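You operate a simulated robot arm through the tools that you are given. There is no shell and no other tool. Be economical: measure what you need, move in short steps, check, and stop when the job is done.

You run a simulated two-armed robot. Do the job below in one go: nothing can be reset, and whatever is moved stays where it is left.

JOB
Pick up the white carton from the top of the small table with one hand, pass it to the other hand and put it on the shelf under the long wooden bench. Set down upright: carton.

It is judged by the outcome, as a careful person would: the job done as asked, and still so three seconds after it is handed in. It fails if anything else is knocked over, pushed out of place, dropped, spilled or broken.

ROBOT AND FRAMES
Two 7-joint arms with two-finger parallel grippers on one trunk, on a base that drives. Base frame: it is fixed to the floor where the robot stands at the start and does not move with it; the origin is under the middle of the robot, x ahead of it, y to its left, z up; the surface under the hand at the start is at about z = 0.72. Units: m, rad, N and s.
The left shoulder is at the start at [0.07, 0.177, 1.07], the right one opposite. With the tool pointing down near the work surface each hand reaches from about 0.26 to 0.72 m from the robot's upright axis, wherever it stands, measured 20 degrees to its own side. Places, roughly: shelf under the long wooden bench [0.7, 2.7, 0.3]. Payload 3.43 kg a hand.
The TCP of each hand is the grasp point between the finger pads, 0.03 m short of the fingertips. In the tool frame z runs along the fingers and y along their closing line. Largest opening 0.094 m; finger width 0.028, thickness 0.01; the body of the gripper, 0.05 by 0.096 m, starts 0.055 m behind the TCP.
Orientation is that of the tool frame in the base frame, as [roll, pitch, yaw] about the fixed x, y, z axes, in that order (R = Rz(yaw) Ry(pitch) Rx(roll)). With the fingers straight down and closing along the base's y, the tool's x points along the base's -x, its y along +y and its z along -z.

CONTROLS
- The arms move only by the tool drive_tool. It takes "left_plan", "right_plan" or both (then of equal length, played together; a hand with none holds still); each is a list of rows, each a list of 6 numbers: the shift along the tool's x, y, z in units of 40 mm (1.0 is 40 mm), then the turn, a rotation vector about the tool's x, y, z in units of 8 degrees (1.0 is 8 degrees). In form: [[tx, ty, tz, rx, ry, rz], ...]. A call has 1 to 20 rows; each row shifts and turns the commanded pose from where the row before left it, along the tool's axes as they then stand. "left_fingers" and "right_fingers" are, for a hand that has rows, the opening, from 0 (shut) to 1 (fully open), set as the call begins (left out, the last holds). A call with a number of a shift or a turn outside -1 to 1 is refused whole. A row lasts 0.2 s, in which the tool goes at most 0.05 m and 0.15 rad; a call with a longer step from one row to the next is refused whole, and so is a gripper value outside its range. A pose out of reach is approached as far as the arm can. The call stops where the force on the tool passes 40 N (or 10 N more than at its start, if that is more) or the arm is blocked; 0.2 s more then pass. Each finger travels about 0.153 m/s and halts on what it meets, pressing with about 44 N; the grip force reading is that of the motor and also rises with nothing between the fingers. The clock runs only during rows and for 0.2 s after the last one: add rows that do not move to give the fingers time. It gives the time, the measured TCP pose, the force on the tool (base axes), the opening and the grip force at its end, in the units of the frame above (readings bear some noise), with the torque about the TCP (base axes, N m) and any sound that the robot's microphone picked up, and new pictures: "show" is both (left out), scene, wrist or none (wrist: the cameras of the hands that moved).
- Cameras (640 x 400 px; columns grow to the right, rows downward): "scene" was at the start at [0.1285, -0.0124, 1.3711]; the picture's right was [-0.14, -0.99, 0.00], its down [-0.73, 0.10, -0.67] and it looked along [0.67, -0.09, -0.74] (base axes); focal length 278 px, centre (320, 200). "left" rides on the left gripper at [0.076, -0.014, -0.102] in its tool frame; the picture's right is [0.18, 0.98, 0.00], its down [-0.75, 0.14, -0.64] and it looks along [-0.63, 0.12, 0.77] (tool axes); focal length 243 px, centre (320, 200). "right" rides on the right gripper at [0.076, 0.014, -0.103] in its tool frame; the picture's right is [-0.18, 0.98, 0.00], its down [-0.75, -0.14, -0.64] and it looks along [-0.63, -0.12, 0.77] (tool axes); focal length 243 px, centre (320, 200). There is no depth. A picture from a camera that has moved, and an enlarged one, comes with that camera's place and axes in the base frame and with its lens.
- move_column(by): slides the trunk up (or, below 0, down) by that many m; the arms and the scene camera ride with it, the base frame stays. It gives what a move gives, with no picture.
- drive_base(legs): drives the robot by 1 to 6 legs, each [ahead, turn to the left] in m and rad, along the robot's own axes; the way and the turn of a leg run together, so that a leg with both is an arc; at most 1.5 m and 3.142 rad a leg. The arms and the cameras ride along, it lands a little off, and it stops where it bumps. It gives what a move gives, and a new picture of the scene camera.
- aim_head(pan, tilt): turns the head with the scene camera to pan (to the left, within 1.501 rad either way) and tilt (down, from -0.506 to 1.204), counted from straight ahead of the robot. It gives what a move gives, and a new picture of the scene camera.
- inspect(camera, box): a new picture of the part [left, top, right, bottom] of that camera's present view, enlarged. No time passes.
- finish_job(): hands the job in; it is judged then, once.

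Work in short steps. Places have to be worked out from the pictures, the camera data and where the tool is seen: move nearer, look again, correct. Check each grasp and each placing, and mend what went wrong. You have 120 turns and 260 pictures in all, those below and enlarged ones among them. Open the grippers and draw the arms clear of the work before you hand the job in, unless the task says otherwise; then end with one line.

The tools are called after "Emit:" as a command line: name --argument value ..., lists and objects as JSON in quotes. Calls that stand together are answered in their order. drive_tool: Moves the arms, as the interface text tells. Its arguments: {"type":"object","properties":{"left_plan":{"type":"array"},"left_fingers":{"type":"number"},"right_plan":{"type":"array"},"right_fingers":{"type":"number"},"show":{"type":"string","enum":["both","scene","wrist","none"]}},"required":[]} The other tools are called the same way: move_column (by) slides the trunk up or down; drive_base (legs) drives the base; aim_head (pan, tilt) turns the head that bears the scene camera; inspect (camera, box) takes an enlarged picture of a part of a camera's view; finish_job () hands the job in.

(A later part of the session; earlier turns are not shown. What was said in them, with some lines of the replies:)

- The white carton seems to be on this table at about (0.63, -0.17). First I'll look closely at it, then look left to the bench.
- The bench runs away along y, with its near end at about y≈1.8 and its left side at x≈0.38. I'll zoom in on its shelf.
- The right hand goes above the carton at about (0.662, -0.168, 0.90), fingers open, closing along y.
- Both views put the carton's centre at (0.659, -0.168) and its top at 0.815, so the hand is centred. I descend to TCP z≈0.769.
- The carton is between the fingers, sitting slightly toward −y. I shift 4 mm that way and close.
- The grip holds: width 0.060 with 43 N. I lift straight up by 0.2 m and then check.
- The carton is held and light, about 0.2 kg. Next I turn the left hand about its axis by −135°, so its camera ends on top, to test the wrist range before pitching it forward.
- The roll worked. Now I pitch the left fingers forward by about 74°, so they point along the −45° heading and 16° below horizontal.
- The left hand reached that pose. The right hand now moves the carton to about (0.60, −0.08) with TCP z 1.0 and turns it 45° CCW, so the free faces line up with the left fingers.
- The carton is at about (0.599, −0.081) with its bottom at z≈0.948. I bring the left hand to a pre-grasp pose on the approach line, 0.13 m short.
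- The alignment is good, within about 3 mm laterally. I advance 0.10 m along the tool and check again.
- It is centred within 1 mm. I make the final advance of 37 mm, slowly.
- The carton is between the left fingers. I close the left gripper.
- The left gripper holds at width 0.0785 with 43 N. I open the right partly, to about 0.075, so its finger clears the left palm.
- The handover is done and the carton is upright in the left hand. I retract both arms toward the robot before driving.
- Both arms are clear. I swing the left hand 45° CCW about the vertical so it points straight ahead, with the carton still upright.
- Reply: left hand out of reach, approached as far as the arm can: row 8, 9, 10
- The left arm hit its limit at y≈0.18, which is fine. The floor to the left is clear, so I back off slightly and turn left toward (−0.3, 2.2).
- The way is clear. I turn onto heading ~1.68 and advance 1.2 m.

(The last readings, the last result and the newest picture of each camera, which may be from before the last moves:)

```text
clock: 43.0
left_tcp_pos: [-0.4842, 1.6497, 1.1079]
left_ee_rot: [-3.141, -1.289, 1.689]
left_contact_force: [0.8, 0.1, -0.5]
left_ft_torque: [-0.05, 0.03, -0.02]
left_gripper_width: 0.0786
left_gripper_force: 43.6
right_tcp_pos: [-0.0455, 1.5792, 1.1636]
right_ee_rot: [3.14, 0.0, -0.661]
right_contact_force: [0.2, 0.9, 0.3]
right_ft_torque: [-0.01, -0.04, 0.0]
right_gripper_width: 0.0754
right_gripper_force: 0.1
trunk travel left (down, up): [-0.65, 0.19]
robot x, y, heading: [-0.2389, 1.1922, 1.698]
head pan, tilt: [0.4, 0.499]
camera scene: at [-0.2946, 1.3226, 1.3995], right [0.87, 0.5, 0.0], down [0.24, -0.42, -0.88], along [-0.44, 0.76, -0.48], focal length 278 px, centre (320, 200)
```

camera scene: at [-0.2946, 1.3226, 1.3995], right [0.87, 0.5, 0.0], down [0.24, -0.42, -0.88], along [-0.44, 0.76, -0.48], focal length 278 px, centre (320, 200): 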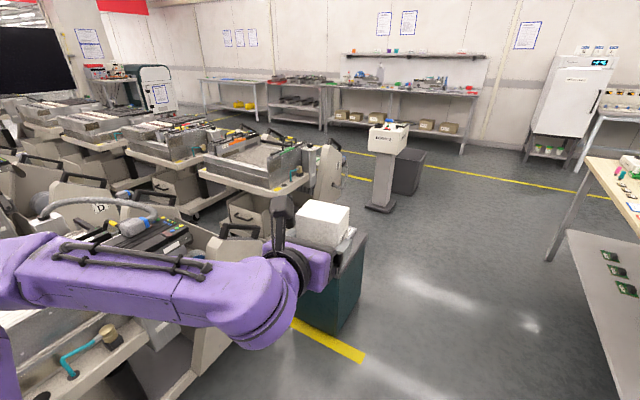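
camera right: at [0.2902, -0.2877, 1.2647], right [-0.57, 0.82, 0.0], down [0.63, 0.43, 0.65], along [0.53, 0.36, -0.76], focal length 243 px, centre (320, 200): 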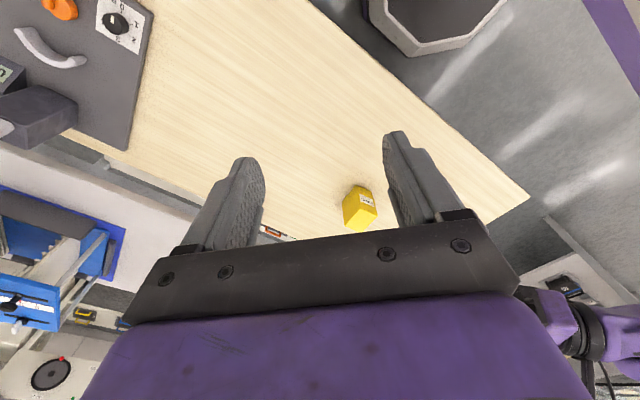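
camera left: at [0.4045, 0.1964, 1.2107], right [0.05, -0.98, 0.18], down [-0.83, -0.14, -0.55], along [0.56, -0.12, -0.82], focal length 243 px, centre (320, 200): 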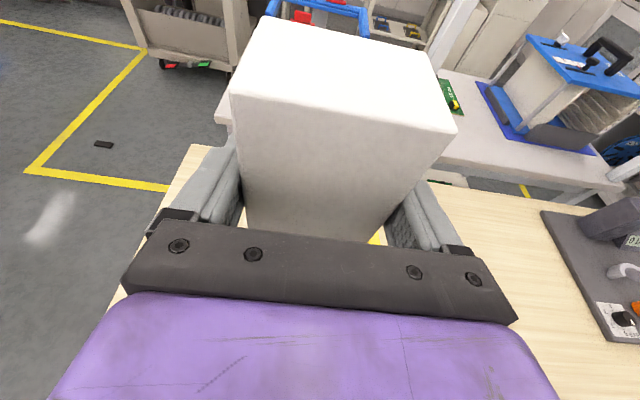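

The bin's right edge is at about x≈−0.7 and the elbow is high. I go on 0.95 m to about (−0.32, 2.14), then look toward the bench.

Emit:
drive_base --legs '[[0, -0.05], [0.9, 0]]'

Emit:
aim_head --pan -1.3 --tilt 0.7

```text
clock: 48.1
left_tcp_pos: [-0.5319, 2.5567, 1.1075]
left_ee_rot: [-3.138, -1.291, 1.647]
left_contact_force: [0.6, -0.2, -1.0]
left_ft_torque: [-0.04, -0.02, 0.0]
left_gripper_width: 0.0789
left_gripper_force: 44.1
right_tcp_pos: [-0.097, 2.4664, 1.1622]
right_ee_rot: [-3.141, 0.002, -0.705]
right_contact_force: [-0.7, -0.1, -0.6]
right_ft_torque: [-0.01, 0.03, 0.0]
right_gripper_width: 0.0752
right_gripper_force: 0.1
trunk travel left (down, up): [-0.65, 0.19]
robot x, y, heading: [-0.3129, 2.0944, 1.651]
head pan, tilt: [0.4, 0.499]
camera scene: at [-0.3568, 2.2215, 1.3995], right [0.89, 0.46, 0.0], down [0.22, -0.43, -0.88], along [-0.4, 0.78, -0.48], focal length 278 px, centre (320, 200)
```

scene: 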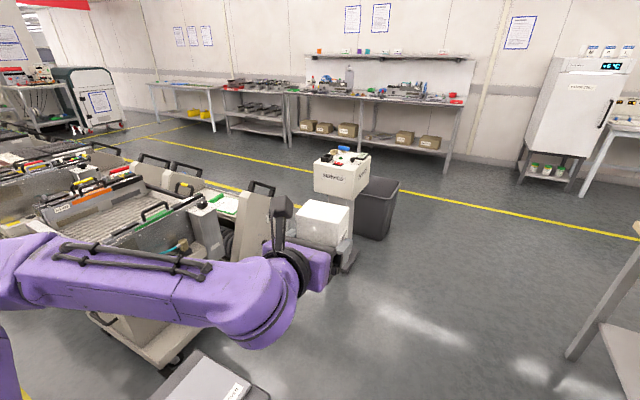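

```text
clock: 49.8
left_tcp_pos: [-0.5311, 2.5572, 1.1071]
left_ee_rot: [-3.138, -1.288, 1.645]
left_contact_force: [-0.1, -0.2, -0.8]
left_ft_torque: [-0.03, -0.01, -0.02]
left_gripper_width: 0.0787
left_gripper_force: 43.8
right_tcp_pos: [-0.0985, 2.4658, 1.1617]
right_ee_rot: [-3.14, 0.001, -0.705]
right_contact_force: [0.0, 0.4, 0.4]
right_ft_torque: [-0.02, 0.01, 0.02]
right_gripper_width: 0.0753
right_gripper_force: 0.1
trunk travel left (down, up): [-0.65, 0.19]
robot x, y, heading: [-0.3114, 2.0939, 1.645]
head pan, tilt: [-1.3, 0.7]
camera scene: at [-0.2351, 2.1698, 1.3818], right [0.34, -0.94, 0.0], down [-0.6, -0.22, -0.76], along [0.72, 0.26, -0.64], focal length 278 px, centre (320, 200)
```

scene: 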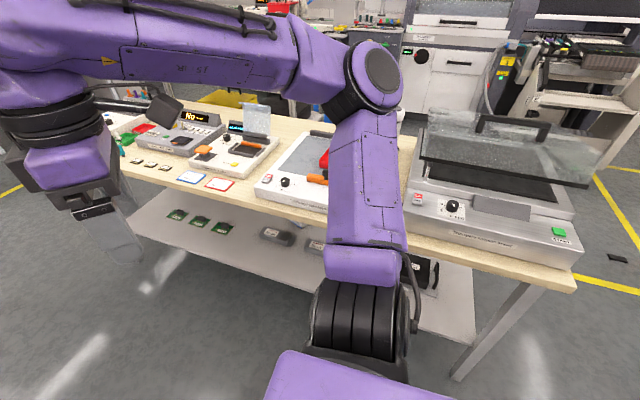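

The right elbow passes above bench height (z≈1.1), so it clears on the turn. The shelf looks free near (0.49, 2.33), between the black case and the grey gadget. I nudge ahead and turn to face +x.

Emit:
drive_base --legs '[[0.055, 0], [0, -0.8]]'

Emit:
drive_base --legs '[[0, -0.845]]'

Emit:
aim_head --pan 0.15 --tilt 0.75

```text
clock: 52.9
left_tcp_pos: [-0.1349, 2.628, 1.1081]
left_ee_rot: [-3.138, -1.29, 0.844]
left_contact_force: [-0.2, -0.1, -1.1]
left_ft_torque: [-0.02, 0.01, -0.02]
left_gripper_width: 0.0789
left_gripper_force: 44.5
right_tcp_pos: [0.1035, 2.2515, 1.162]
right_ee_rot: [-3.14, 0.001, -1.508]
right_contact_force: [-0.9, 0.1, 0.4]
right_ft_torque: [-0.01, 0.03, -0.03]
right_gripper_width: 0.0748
right_gripper_force: 0.1
trunk travel left (down, up): [-0.65, 0.19]
robot x, y, heading: [-0.3133, 2.1434, 0.847]
head pan, tilt: [-1.3, 0.7]
camera scene: at [-0.2056, 2.1455, 1.3818], right [-0.44, -0.9, 0.0], down [-0.58, 0.28, -0.76], along [0.69, -0.34, -0.64], focal length 278 px, centre (320, 200)
```

scene: 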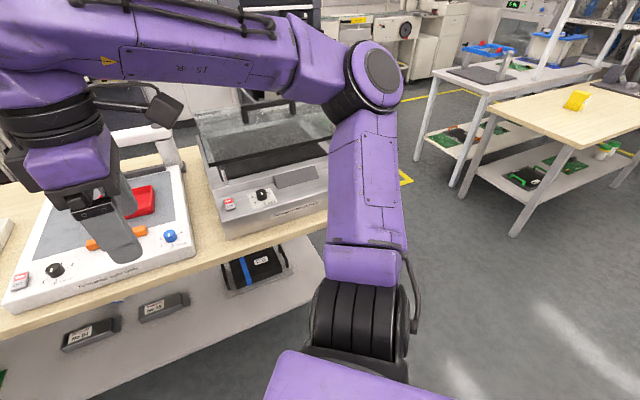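

```text
clock: 55.5
left_tcp_pos: [0.1652, 2.333, 1.1077]
left_ee_rot: [-3.139, -1.29, 0.003]
left_contact_force: [0.2, -0.8, -1.1]
left_ft_torque: [0.02, 0.01, -0.01]
left_gripper_width: 0.0788
left_gripper_force: 44.2
right_tcp_pos: [0.0424, 1.9055, 1.1625]
right_ee_rot: [3.141, 0.002, -2.35]
right_contact_force: [0.3, 0.1, 0.1]
right_ft_torque: [-0.02, -0.01, -0.01]
right_gripper_width: 0.0754
right_gripper_force: 0.0
trunk travel left (down, up): [-0.65, 0.19]
robot x, y, heading: [-0.3132, 2.1496, 0.002]
head pan, tilt: [-1.3, 0.7]
camera scene: at [-0.2418, 2.0637, 1.3818], right [-0.96, -0.27, 0.0], down [-0.18, 0.62, -0.76], along [0.21, -0.74, -0.64], focal length 278 px, centre (320, 200)
```

scene: 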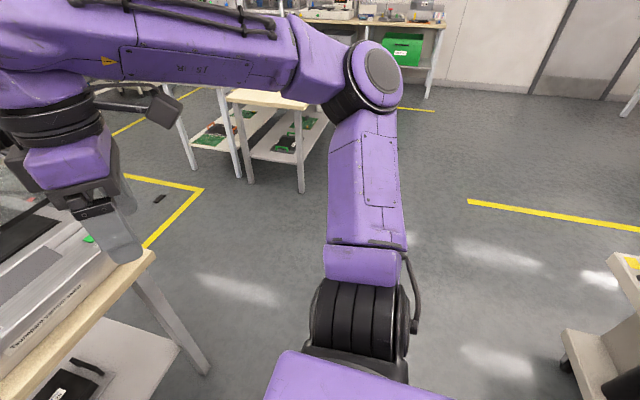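

```text
clock: 57.0
left_tcp_pos: [0.1654, 2.3334, 1.1076]
left_ee_rot: [-3.14, -1.289, 0.002]
left_contact_force: [0.1, -0.7, -1.5]
left_ft_torque: [0.04, -0.01, 0.0]
left_gripper_width: 0.0786
left_gripper_force: 43.9
right_tcp_pos: [0.0421, 1.9066, 1.1625]
right_ee_rot: [3.14, 0.002, -2.349]
right_contact_force: [0.6, -0.3, 0.1]
right_ft_torque: [0.03, -0.03, -0.02]
right_gripper_width: 0.075
right_gripper_force: 0.1
trunk travel left (down, up): [-0.65, 0.19]
robot x, y, heading: [-0.3135, 2.1463, -0.001]
head pan, tilt: [0.15, 0.75]
camera scene: at [-0.183, 2.1582, 1.3775], right [0.15, -0.99, 0.0], down [-0.67, -0.11, -0.73], along [0.72, 0.11, -0.68], focal length 278 px, centre (320, 200)
```

scene: 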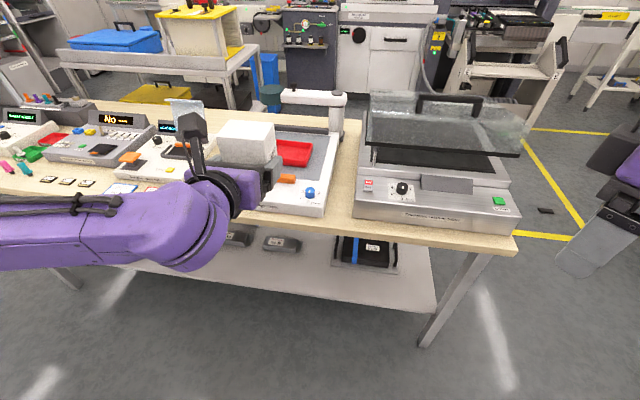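

The hand is about 0.15 m clear of the bench edge (x≈0.36). I lower the trunk in two steps, checking as I go.

Emit:
move_column --by -0.35

Emit:
aim_head --pan 0.15 --tilt 0.6

```text
clock: 60.5
left_tcp_pos: [0.1649, 2.3333, 0.7575]
left_ee_rot: [-3.14, -1.29, 0.001]
left_contact_force: [0.0, 0.0, -0.6]
left_ft_torque: [-0.01, 0.04, 0.0]
left_gripper_width: 0.0788
left_gripper_force: 44.3
right_tcp_pos: [0.0423, 1.905, 0.8116]
right_ee_rot: [-3.141, 0.002, -2.349]
right_contact_force: [0.0, -0.2, 0.9]
right_ft_torque: [-0.01, -0.02, -0.03]
right_gripper_width: 0.0753
right_gripper_force: 0.1
trunk travel left (down, up): [-0.3, 0.54]
robot x, y, heading: [-0.3131, 2.1477, 0.006]
head pan, tilt: [0.15, 0.75]
```

```text
clock: 61.2
left_tcp_pos: [0.1655, 2.3332, 0.7578]
left_ee_rot: [-3.139, -1.29, 0.004]
left_contact_force: [0.4, 0.5, -1.4]
left_ft_torque: [0.04, 0.03, -0.02]
left_gripper_width: 0.0785
left_gripper_force: 43.2
right_tcp_pos: [0.0431, 1.9059, 0.8123]
right_ee_rot: [3.141, 0.001, -2.349]
right_contact_force: [-0.1, -1.0, 0.0]
right_ft_torque: [-0.01, 0.01, 0.0]
right_gripper_width: 0.0751
right_gripper_force: 0.1
trunk travel left (down, up): [-0.3, 0.54]
robot x, y, heading: [-0.3128, 2.1491, 0.004]
head pan, tilt: [0.15, 0.6]
camera scene: at [-0.1777, 2.1591, 1.0403], right [0.16, -0.99, 0.0], down [-0.56, -0.09, -0.82], along [0.81, 0.13, -0.57], focal length 278 px, centre (320, 200)
```

scene: 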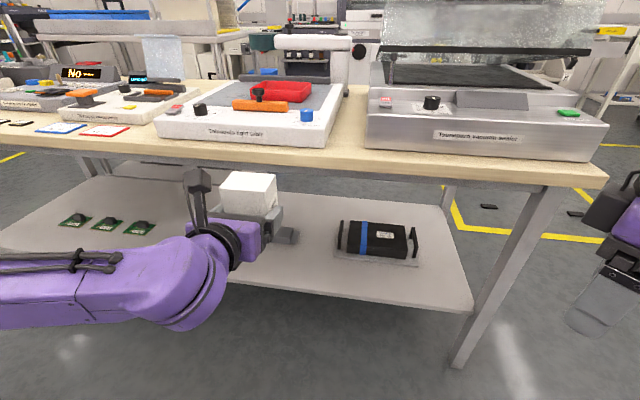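

The shelf is clear ahead and its front edge is at x≈0.40, z≈0.27. I lower the trunk the remaining travel.

Emit:
move_column --by -0.28

Emit:
aim_head --pan 0.25 --tilt 0.45

```text
clock: 64.0
left_tcp_pos: [0.1654, 2.3323, 0.4774]
left_ee_rot: [-3.14, -1.289, 0.001]
left_contact_force: [0.4, 1.0, -2.2]
left_ft_torque: [0.0, 0.0, -0.03]
left_gripper_width: 0.0787
left_gripper_force: 44.0
right_tcp_pos: [0.0423, 1.9068, 0.5315]
right_ee_rot: [3.141, 0.0, -2.351]
right_contact_force: [-0.4, 0.4, 0.5]
right_ft_torque: [0.01, 0.0, 0.04]
right_gripper_width: 0.0752
right_gripper_force: 0.0
trunk travel left (down, up): [-0.02, 0.82]
robot x, y, heading: [-0.3158, 2.1488, 0.003]
head pan, tilt: [0.15, 0.6]
```

```text
clock: 64.7
left_tcp_pos: [0.1656, 2.3323, 0.4777]
left_ee_rot: [-3.14, -1.288, 0.004]
left_contact_force: [-0.9, -0.3, -1.0]
left_ft_torque: [0.0, 0.01, 0.0]
left_gripper_width: 0.0788
left_gripper_force: 43.8
right_tcp_pos: [0.0423, 1.9052, 0.5316]
right_ee_rot: [3.141, 0.003, -2.349]
right_contact_force: [-0.7, 0.2, 0.5]
right_ft_torque: [0.0, -0.02, -0.01]
right_gripper_width: 0.0752
right_gripper_force: 0.0
trunk travel left (down, up): [-0.02, 0.82]
robot x, y, heading: [-0.3137, 2.1483, 0.005]
head pan, tilt: [0.25, 0.45]
camera scene: at [-0.1761, 2.1685, 0.7739], right [0.25, -0.97, 0.0], down [-0.42, -0.11, -0.9], along [0.87, 0.23, -0.44], focal length 278 px, centre (320, 200)
```

scene: 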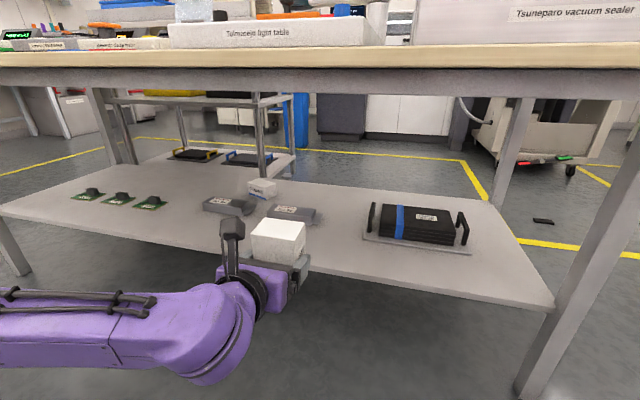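

The view is clear. I'll set the carton at about (0.49, 2.33), at z 0.28. I drive 0.17 m ahead with the carton at its current height, its bottom at ≈0.43.

Emit:
drive_base --legs '[[0.17, 0]]'

```text
clock: 66.2
left_tcp_pos: [0.3359, 2.3333, 0.4775]
left_ee_rot: [-3.139, -1.29, 0.001]
left_contact_force: [0.3, -0.1, -1.5]
left_ft_torque: [-0.01, 0.03, -0.03]
left_gripper_width: 0.0787
left_gripper_force: 43.4
right_tcp_pos: [0.2127, 1.9065, 0.532]
right_ee_rot: [-3.14, 0.002, -2.349]
right_contact_force: [0.6, -0.5, 0.5]
right_ft_torque: [0.03, 0.01, -0.01]
right_gripper_width: 0.0748
right_gripper_force: 0.1
trunk travel left (down, up): [-0.02, 0.82]
robot x, y, heading: [-0.1428, 2.1464, 0.006]
head pan, tilt: [0.25, 0.45]
camera scene: at [-0.006, 2.1695, 0.7739], right [0.25, -0.97, 0.0], down [-0.42, -0.11, -0.9], along [0.87, 0.23, -0.44], focal length 278 px, centre (320, 200)
```

scene: 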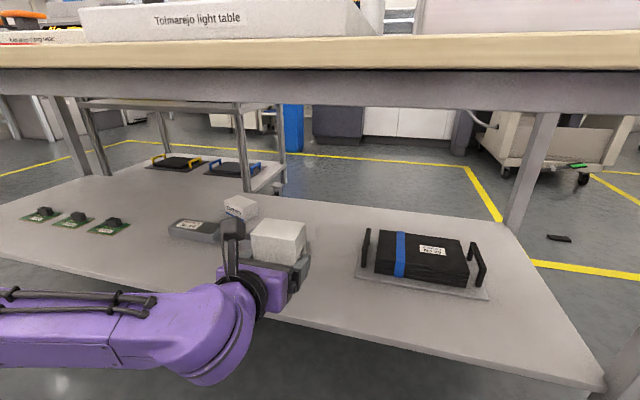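

Next I extend the left hand 0.135 m forward at constant height.

Emit:
drive_tool --left_plan '[[0.187, 0, 0.65, 0, 0, 0], [0.187, 0, 0.65, 0, 0, 0], [0.187, 0, 0.65, 0, 0, 0], [0.187, 0, 0.65, 0, 0, 0], [0.187, 0, 0.65, 0, 0, 0], [0, 0, 0, 0, 0, 0]]' --left_fingers 0

```text
clock: 67.5
left_tcp_pos: [0.4714, 2.3348, 0.4787]
left_ee_rot: [-3.139, -1.29, 0.002]
left_contact_force: [-0.3, -0.3, -1.1]
left_ft_torque: [0.01, 0.01, 0.02]
left_gripper_width: 0.0786
left_gripper_force: 44.3
right_tcp_pos: [0.2121, 1.907, 0.5342]
right_ee_rot: [-3.141, 0.002, -2.349]
right_contact_force: [-0.2, -0.6, -0.2]
right_ft_torque: [0.01, -0.03, -0.01]
right_gripper_width: 0.0751
right_gripper_force: 0.1
trunk travel left (down, up): [-0.02, 0.82]
robot x, y, heading: [-0.1421, 2.1476, 0.007]
head pan, tilt: [0.25, 0.45]
camera scene: at [-0.0059, 2.1694, 0.7739], right [0.25, -0.97, 0.0], down [-0.42, -0.11, -0.9], along [0.87, 0.23, -0.44], focal length 278 px, centre (320, 200)
camera left: at [0.3939, 2.3471, 0.5812], right [0.06, -0.98, 0.18], down [-0.82, -0.14, -0.55], along [0.56, -0.12, -0.82], focal length 243 px, centre (320, 200)
```

scene: 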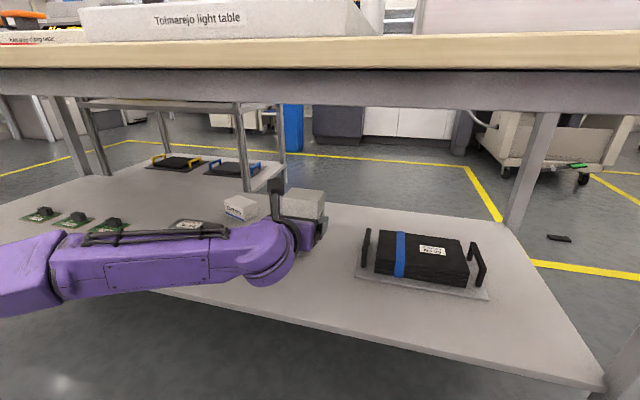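
left: 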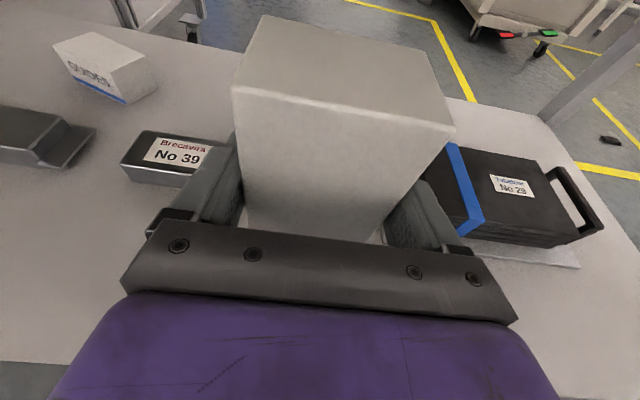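

The gadgets start at x≥0.585 and the case plate is at x≥0.57, so the spot is clear. The forearm is outside the shelf edge. I lower 0.12 m.

Emit:
drive_tool --left_plan '[[-0.72, 0, 0.207, 0, 0, 0], [-0.72, 0, 0.207, 0, 0, 0], [-0.72, 0, 0.207, 0, 0, 0], [-0.72, 0, 0.207, 0, 0, 0], [0, 0, 0, 0, 0, 0]]' --left_fingers 0

Emit:
inspect --camera "scene" --box '[200, 150, 420, 300]'

```text
clock: 68.8
left_tcp_pos: [0.4712, 2.334, 0.3577]
left_ee_rot: [-3.139, -1.289, 0.004]
left_contact_force: [-0.2, 0.6, -0.9]
left_ft_torque: [0.04, 0.06, 0.0]
left_gripper_width: 0.0786
left_gripper_force: 43.9
right_tcp_pos: [0.2131, 1.9067, 0.5322]
right_ee_rot: [3.142, 0.0, -2.35]
right_contact_force: [0.8, -0.6, 0.1]
right_ft_torque: [0.01, 0.02, 0.01]
right_gripper_width: 0.0752
right_gripper_force: 0.0
trunk travel left (down, up): [-0.02, 0.82]
robot x, y, heading: [-0.1467, 2.1469, 0.009]
head pan, tilt: [0.25, 0.45]
camera scene: at [-0.0059, 2.1695, 0.7739], right [0.25, -0.97, 0.0], down [-0.42, -0.11, -0.9], along [0.87, 0.23, -0.44], focal length 278 px, centre (320, 200)
camera left: at [0.3932, 2.3476, 0.4606], right [0.06, -0.98, 0.18], down [-0.82, -0.14, -0.55], along [0.56, -0.12, -0.82], focal length 243 px, centre (320, 200)
```

scene: 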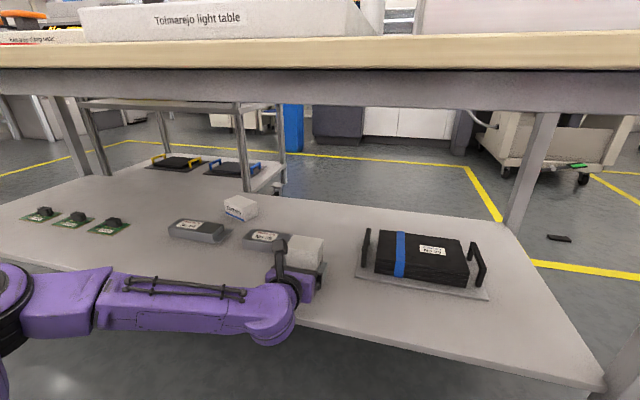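
left: 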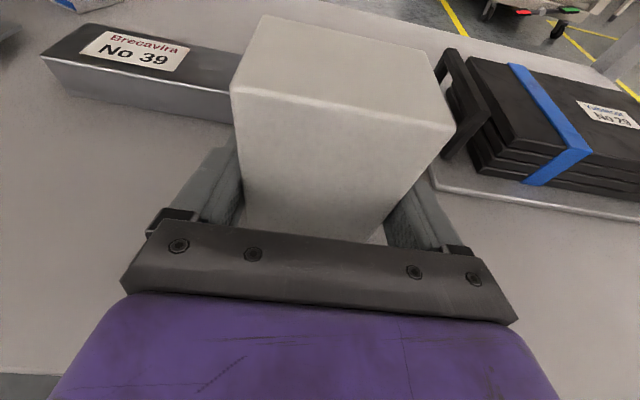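

```text
2.67 times, centred on (310, 225) of scene
camera zoom: at [-0.0059, 2.1695, 0.7739], right [0.25, -0.97, 0.0], down [-0.42, -0.11, -0.9], along [0.87, 0.23, -0.44], focal length 740 px, centre (347, 133)
```

zoom: 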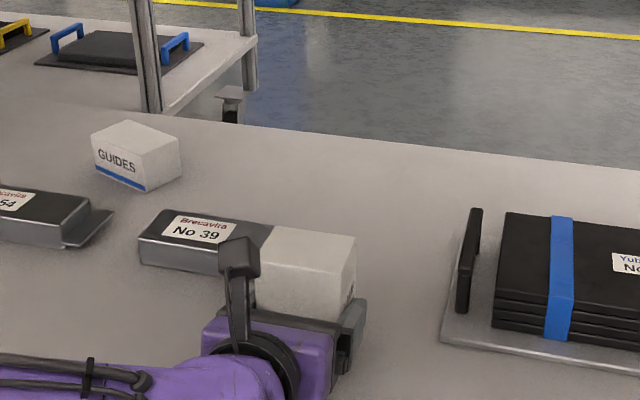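

The carton is upright with free space all round (~8 cm to gadget No 39). I lower slowly by 2.4 cm and watch the force.

Emit:
drive_tool --left_plan '[[-0.144, 0, 0.041, 0, 0, 0], [-0.144, 0, 0.041, 0, 0, 0], [-0.144, 0, 0.041, 0, 0, 0], [-0.144, 0, 0.041, 0, 0, 0], [0, 0, 0, 0, 0, 0]]' --left_fingers 0 --show "wrist"

Emit:
inspect --camera "scene" --box '[200, 200, 420, 350]'

```text
clock: 70.0
left_tcp_pos: [0.4703, 2.3349, 0.342]
left_ee_rot: [-3.135, -1.306, -0.002]
left_contact_force: [1.0, 3.7, 37.1]
left_ft_torque: [0.02, 0.14, -0.06]
left_gripper_width: 0.0788
left_gripper_force: 44.6
right_tcp_pos: [0.2103, 1.905, 0.5345]
right_ee_rot: [-3.141, 0.006, -2.35]
right_contact_force: [0.5, 0.9, -0.2]
right_ft_torque: [0.02, 0.01, -0.03]
right_gripper_width: 0.0752
right_gripper_force: 0.0
trunk travel left (down, up): [-0.02, 0.82]
robot x, y, heading: [-0.1435, 2.1481, 0.007]
head pan, tilt: [0.25, 0.45]
camera left: at [0.3919, 2.3472, 0.4434], right [0.05, -0.98, 0.18], down [-0.82, -0.14, -0.56], along [0.57, -0.11, -0.81], focal length 243 px, centre (320, 200)
```

left: 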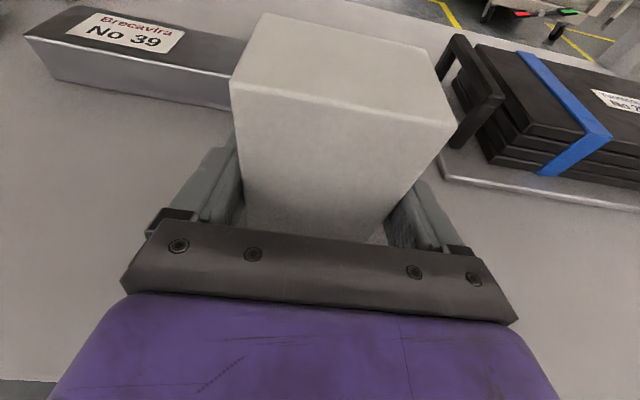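

```text
2.67 times, centred on (310, 275) of scene
camera zoom: at [-0.0092, 2.1685, 0.7752], right [0.25, -0.97, 0.0], down [-0.42, -0.11, -0.9], along [0.87, 0.23, -0.43], focal length 740 px, centre (347, 0)
```

zoom: 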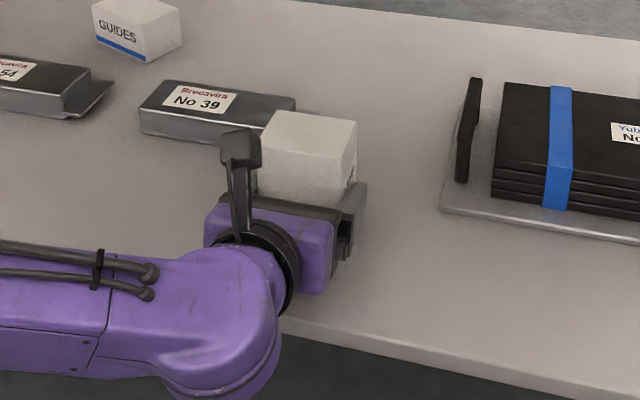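

Contact at TCP z 0.342 with 37 N and little torque, so the carton is on the shelf (z≈0.30). I ease up a little to relieve the load before releasing.

Emit:
drive_tool --left_plan '[[0.1, 0, -0.028, 0, 0, 0], [0, 0, 0, 0, 0, 0]]' --left_fingers 0 --show "none"

```text
clock: 70.5
left_tcp_pos: [0.47, 2.3352, 0.3415]
left_ee_rot: [-3.137, -1.296, -0.001]
left_contact_force: [12.3, 2.7, 25.5]
left_ft_torque: [0.01, -0.72, 0.08]
left_gripper_width: 0.0787
left_gripper_force: 43.9
right_tcp_pos: [0.2104, 1.9058, 0.5342]
right_ee_rot: [-3.141, 0.002, -2.351]
right_contact_force: [-0.1, 0.1, 0.2]
right_ft_torque: [0.0, 0.0, 0.02]
right_gripper_width: 0.075
right_gripper_force: 0.0
trunk travel left (down, up): [-0.02, 0.82]
robot x, y, heading: [-0.1457, 2.1485, 0.007]
head pan, tilt: [0.25, 0.45]
```

It is still pressing at 25 N, so I raise a further 3 mm.

Emit:
drive_tool --left_plan '[[0.075, 0, -0.04, 0, 0, 0], [0, 0, 0, 0, 0, 0]]' --left_fingers 0 --show "none"

```text
clock: 71.2
left_tcp_pos: [0.468, 2.3336, 0.3424]
left_ee_rot: [-3.136, -1.292, -0.002]
left_contact_force: [5.0, -0.7, 12.2]
left_ft_torque: [-0.07, -0.79, -0.08]
left_gripper_width: 0.0788
left_gripper_force: 44.1
right_tcp_pos: [0.2121, 1.9063, 0.5322]
right_ee_rot: [3.141, 0.005, -2.35]
right_contact_force: [0.6, -0.2, -0.9]
right_ft_torque: [0.02, -0.02, 0.0]
right_gripper_width: 0.0752
right_gripper_force: 0.0
trunk travel left (down, up): [-0.02, 0.82]
robot x, y, heading: [-0.148, 2.1476, 0.006]
head pan, tilt: [0.25, 0.45]
```

The pressure is light now at 12 N. I raise 1.5 mm more, then open the fingers.

Emit:
drive_tool --left_plan '[[0.035, 0, -0.01, 0, 0, 0], [0, 0, 0, 0, 0, 0]]' --left_fingers 0 --show "none"

Emit:
drive_tool --left_plan '[[0, 0, 0, 0, 0, 0], [0, 0, 0, 0, 0, 0], [0, 0, 0, 0, 0, 0]]' --left_fingers 1

```text
clock: 71.8
left_tcp_pos: [0.4687, 2.335, 0.3411]
left_ee_rot: [-3.138, -1.287, 0.0]
left_contact_force: [-0.8, -1.2, 3.0]
left_ft_torque: [0.0, -0.1, -0.02]
left_gripper_width: 0.0787
left_gripper_force: 44.2
right_tcp_pos: [0.2122, 1.9055, 0.5331]
right_ee_rot: [3.14, 0.002, -2.351]
right_contact_force: [0.5, 0.0, -0.3]
right_ft_torque: [-0.01, -0.02, -0.01]
right_gripper_width: 0.0752
right_gripper_force: 0.0
trunk travel left (down, up): [-0.02, 0.82]
robot x, y, heading: [-0.146, 2.1491, 0.003]
head pan, tilt: [0.25, 0.45]
```

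```text
clock: 72.5
left_tcp_pos: [0.4698, 2.3337, 0.3441]
left_ee_rot: [-3.138, -1.291, 0.002]
left_contact_force: [0.2, -0.8, -0.4]
left_ft_torque: [-0.03, -0.03, -0.01]
left_gripper_width: 0.094
left_gripper_force: 0.0
right_tcp_pos: [0.2123, 1.9066, 0.533]
right_ee_rot: [3.141, 0.002, -2.35]
right_contact_force: [0.2, 0.2, 0.2]
right_ft_torque: [0.01, -0.02, 0.03]
right_gripper_width: 0.075
right_gripper_force: 0.0
trunk travel left (down, up): [-0.02, 0.82]
robot x, y, heading: [-0.1439, 2.1504, 0.004]
head pan, tilt: [0.25, 0.45]
camera scene: at [-0.006, 2.1694, 0.7739], right [0.25, -0.97, 0.0], down [-0.42, -0.11, -0.9], along [0.87, 0.23, -0.44], focal length 278 px, centre (320, 200)
camera left: at [0.3925, 2.3475, 0.4456], right [0.06, -0.98, 0.18], down [-0.82, -0.14, -0.55], along [0.56, -0.11, -0.82], focal length 243 px, centre (320, 200)
```

scene: 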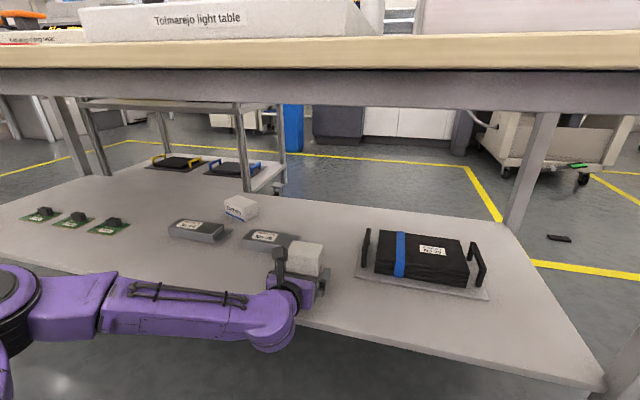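
left: 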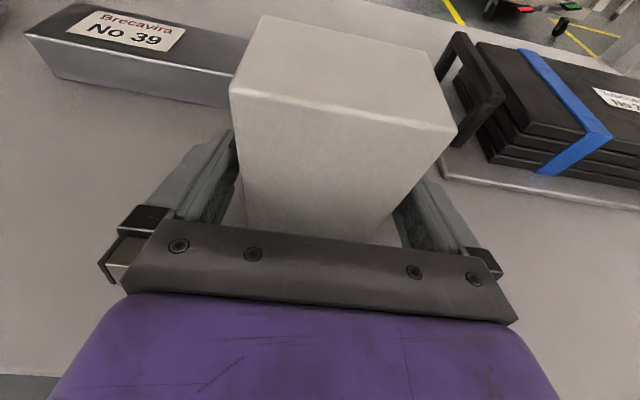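

The carton is released and standing. I withdraw the left hand straight back along its axis.

Emit:
drive_tool --left_plan '[[0, 0, -0.4, 0, 0, 0], [0, 0, -0.6, 0, 0, 0], [0, 0, -0.7, 0, 0, 0], [0, 0, -0.7, 0, 0, 0], [0, 0, -0.7, 0, 0, 0], [0, 0, 0, 0, 0, 0]]' --left_fingers 1

```text
clock: 74.0
left_tcp_pos: [0.3525, 2.3339, 0.3768]
left_ee_rot: [-3.137, -1.29, -0.001]
left_contact_force: [0.4, 0.0, 0.5]
left_ft_torque: [0.01, 0.0, 0.04]
left_gripper_width: 0.0941
left_gripper_force: 0.1
right_tcp_pos: [0.2122, 1.9083, 0.5318]
right_ee_rot: [-3.141, 0.001, -2.347]
right_contact_force: [0.6, -0.2, -0.7]
right_ft_torque: [0.01, 0.01, 0.0]
right_gripper_width: 0.0753
right_gripper_force: 0.0
trunk travel left (down, up): [-0.02, 0.82]
robot x, y, heading: [-0.1431, 2.1482, 0.002]
head pan, tilt: [0.25, 0.45]
camera scene: at [-0.0061, 2.1694, 0.774], right [0.25, -0.97, 0.0], down [-0.42, -0.11, -0.9], along [0.87, 0.23, -0.44], focal length 278 px, centre (320, 200)
camera left: at [0.2748, 2.3465, 0.4797], right [0.06, -0.98, 0.18], down [-0.82, -0.14, -0.55], along [0.56, -0.11, -0.82], focal length 243 px, centre (320, 200)
```

scene: 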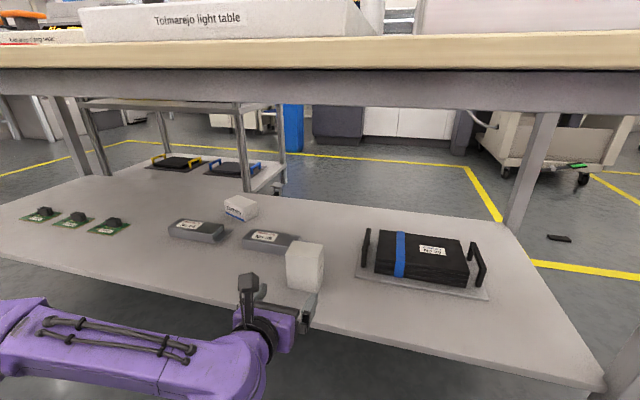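
left: 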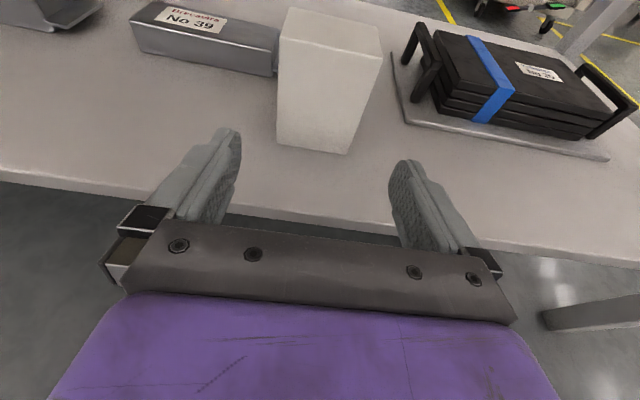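

The carton stands upright on the shelf and the hand is clear. I back the base off 0.17 m to its earlier, known-clear spot and check.

Emit:
drive_base --legs '[[-0.17, 0]]'

Emit:
inspect --camera "scene" --box '[180, 150, 420, 310]'

```text
clock: 75.4
left_tcp_pos: [0.1821, 2.3325, 0.3779]
left_ee_rot: [-3.138, -1.289, 0.002]
left_contact_force: [1.5, 0.4, 0.2]
left_ft_torque: [-0.01, -0.01, 0.02]
left_gripper_width: 0.0941
left_gripper_force: 0.1
right_tcp_pos: [0.0423, 1.9049, 0.5322]
right_ee_rot: [3.141, 0.002, -2.348]
right_contact_force: [-0.9, -0.9, -0.3]
right_ft_torque: [0.02, 0.03, 0.0]
right_gripper_width: 0.0753
right_gripper_force: 0.0
trunk travel left (down, up): [-0.02, 0.82]
robot x, y, heading: [-0.3137, 2.1475, 0.001]
head pan, tilt: [0.25, 0.45]
camera scene: at [-0.1766, 2.1685, 0.774], right [0.25, -0.97, 0.0], down [-0.42, -0.11, -0.9], along [0.87, 0.23, -0.44], focal length 278 px, centre (320, 200)
```

scene: 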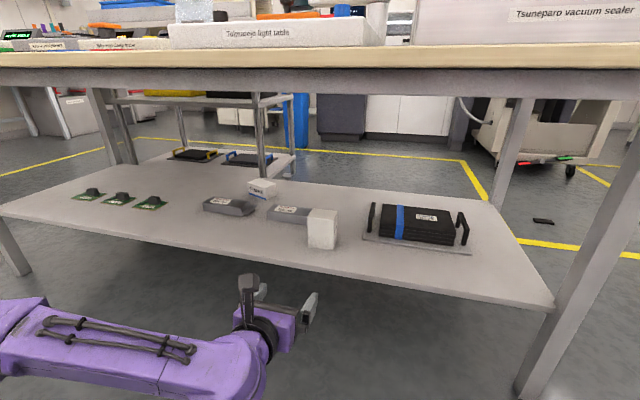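

```text
2.50 times, centred on (300, 230) of scene
camera zoom: at [-0.1766, 2.1685, 0.774], right [0.25, -0.97, 0.0], down [-0.42, -0.11, -0.9], along [0.87, 0.23, -0.44], focal length 694 px, centre (370, 125)
```

zoom: 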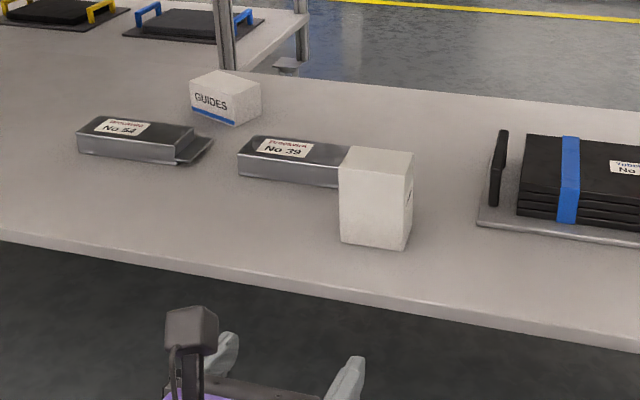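

The carton is upright on the shelf, nothing else has moved, and both arms are clear with grippers open. I hand the job in.

Emit:
finish_job

```text
The job is handed in.
```

The white carton was picked up with the right hand, passed to the left hand and set upright on the shelf under the long wooden bench; nothing else was seen to move.
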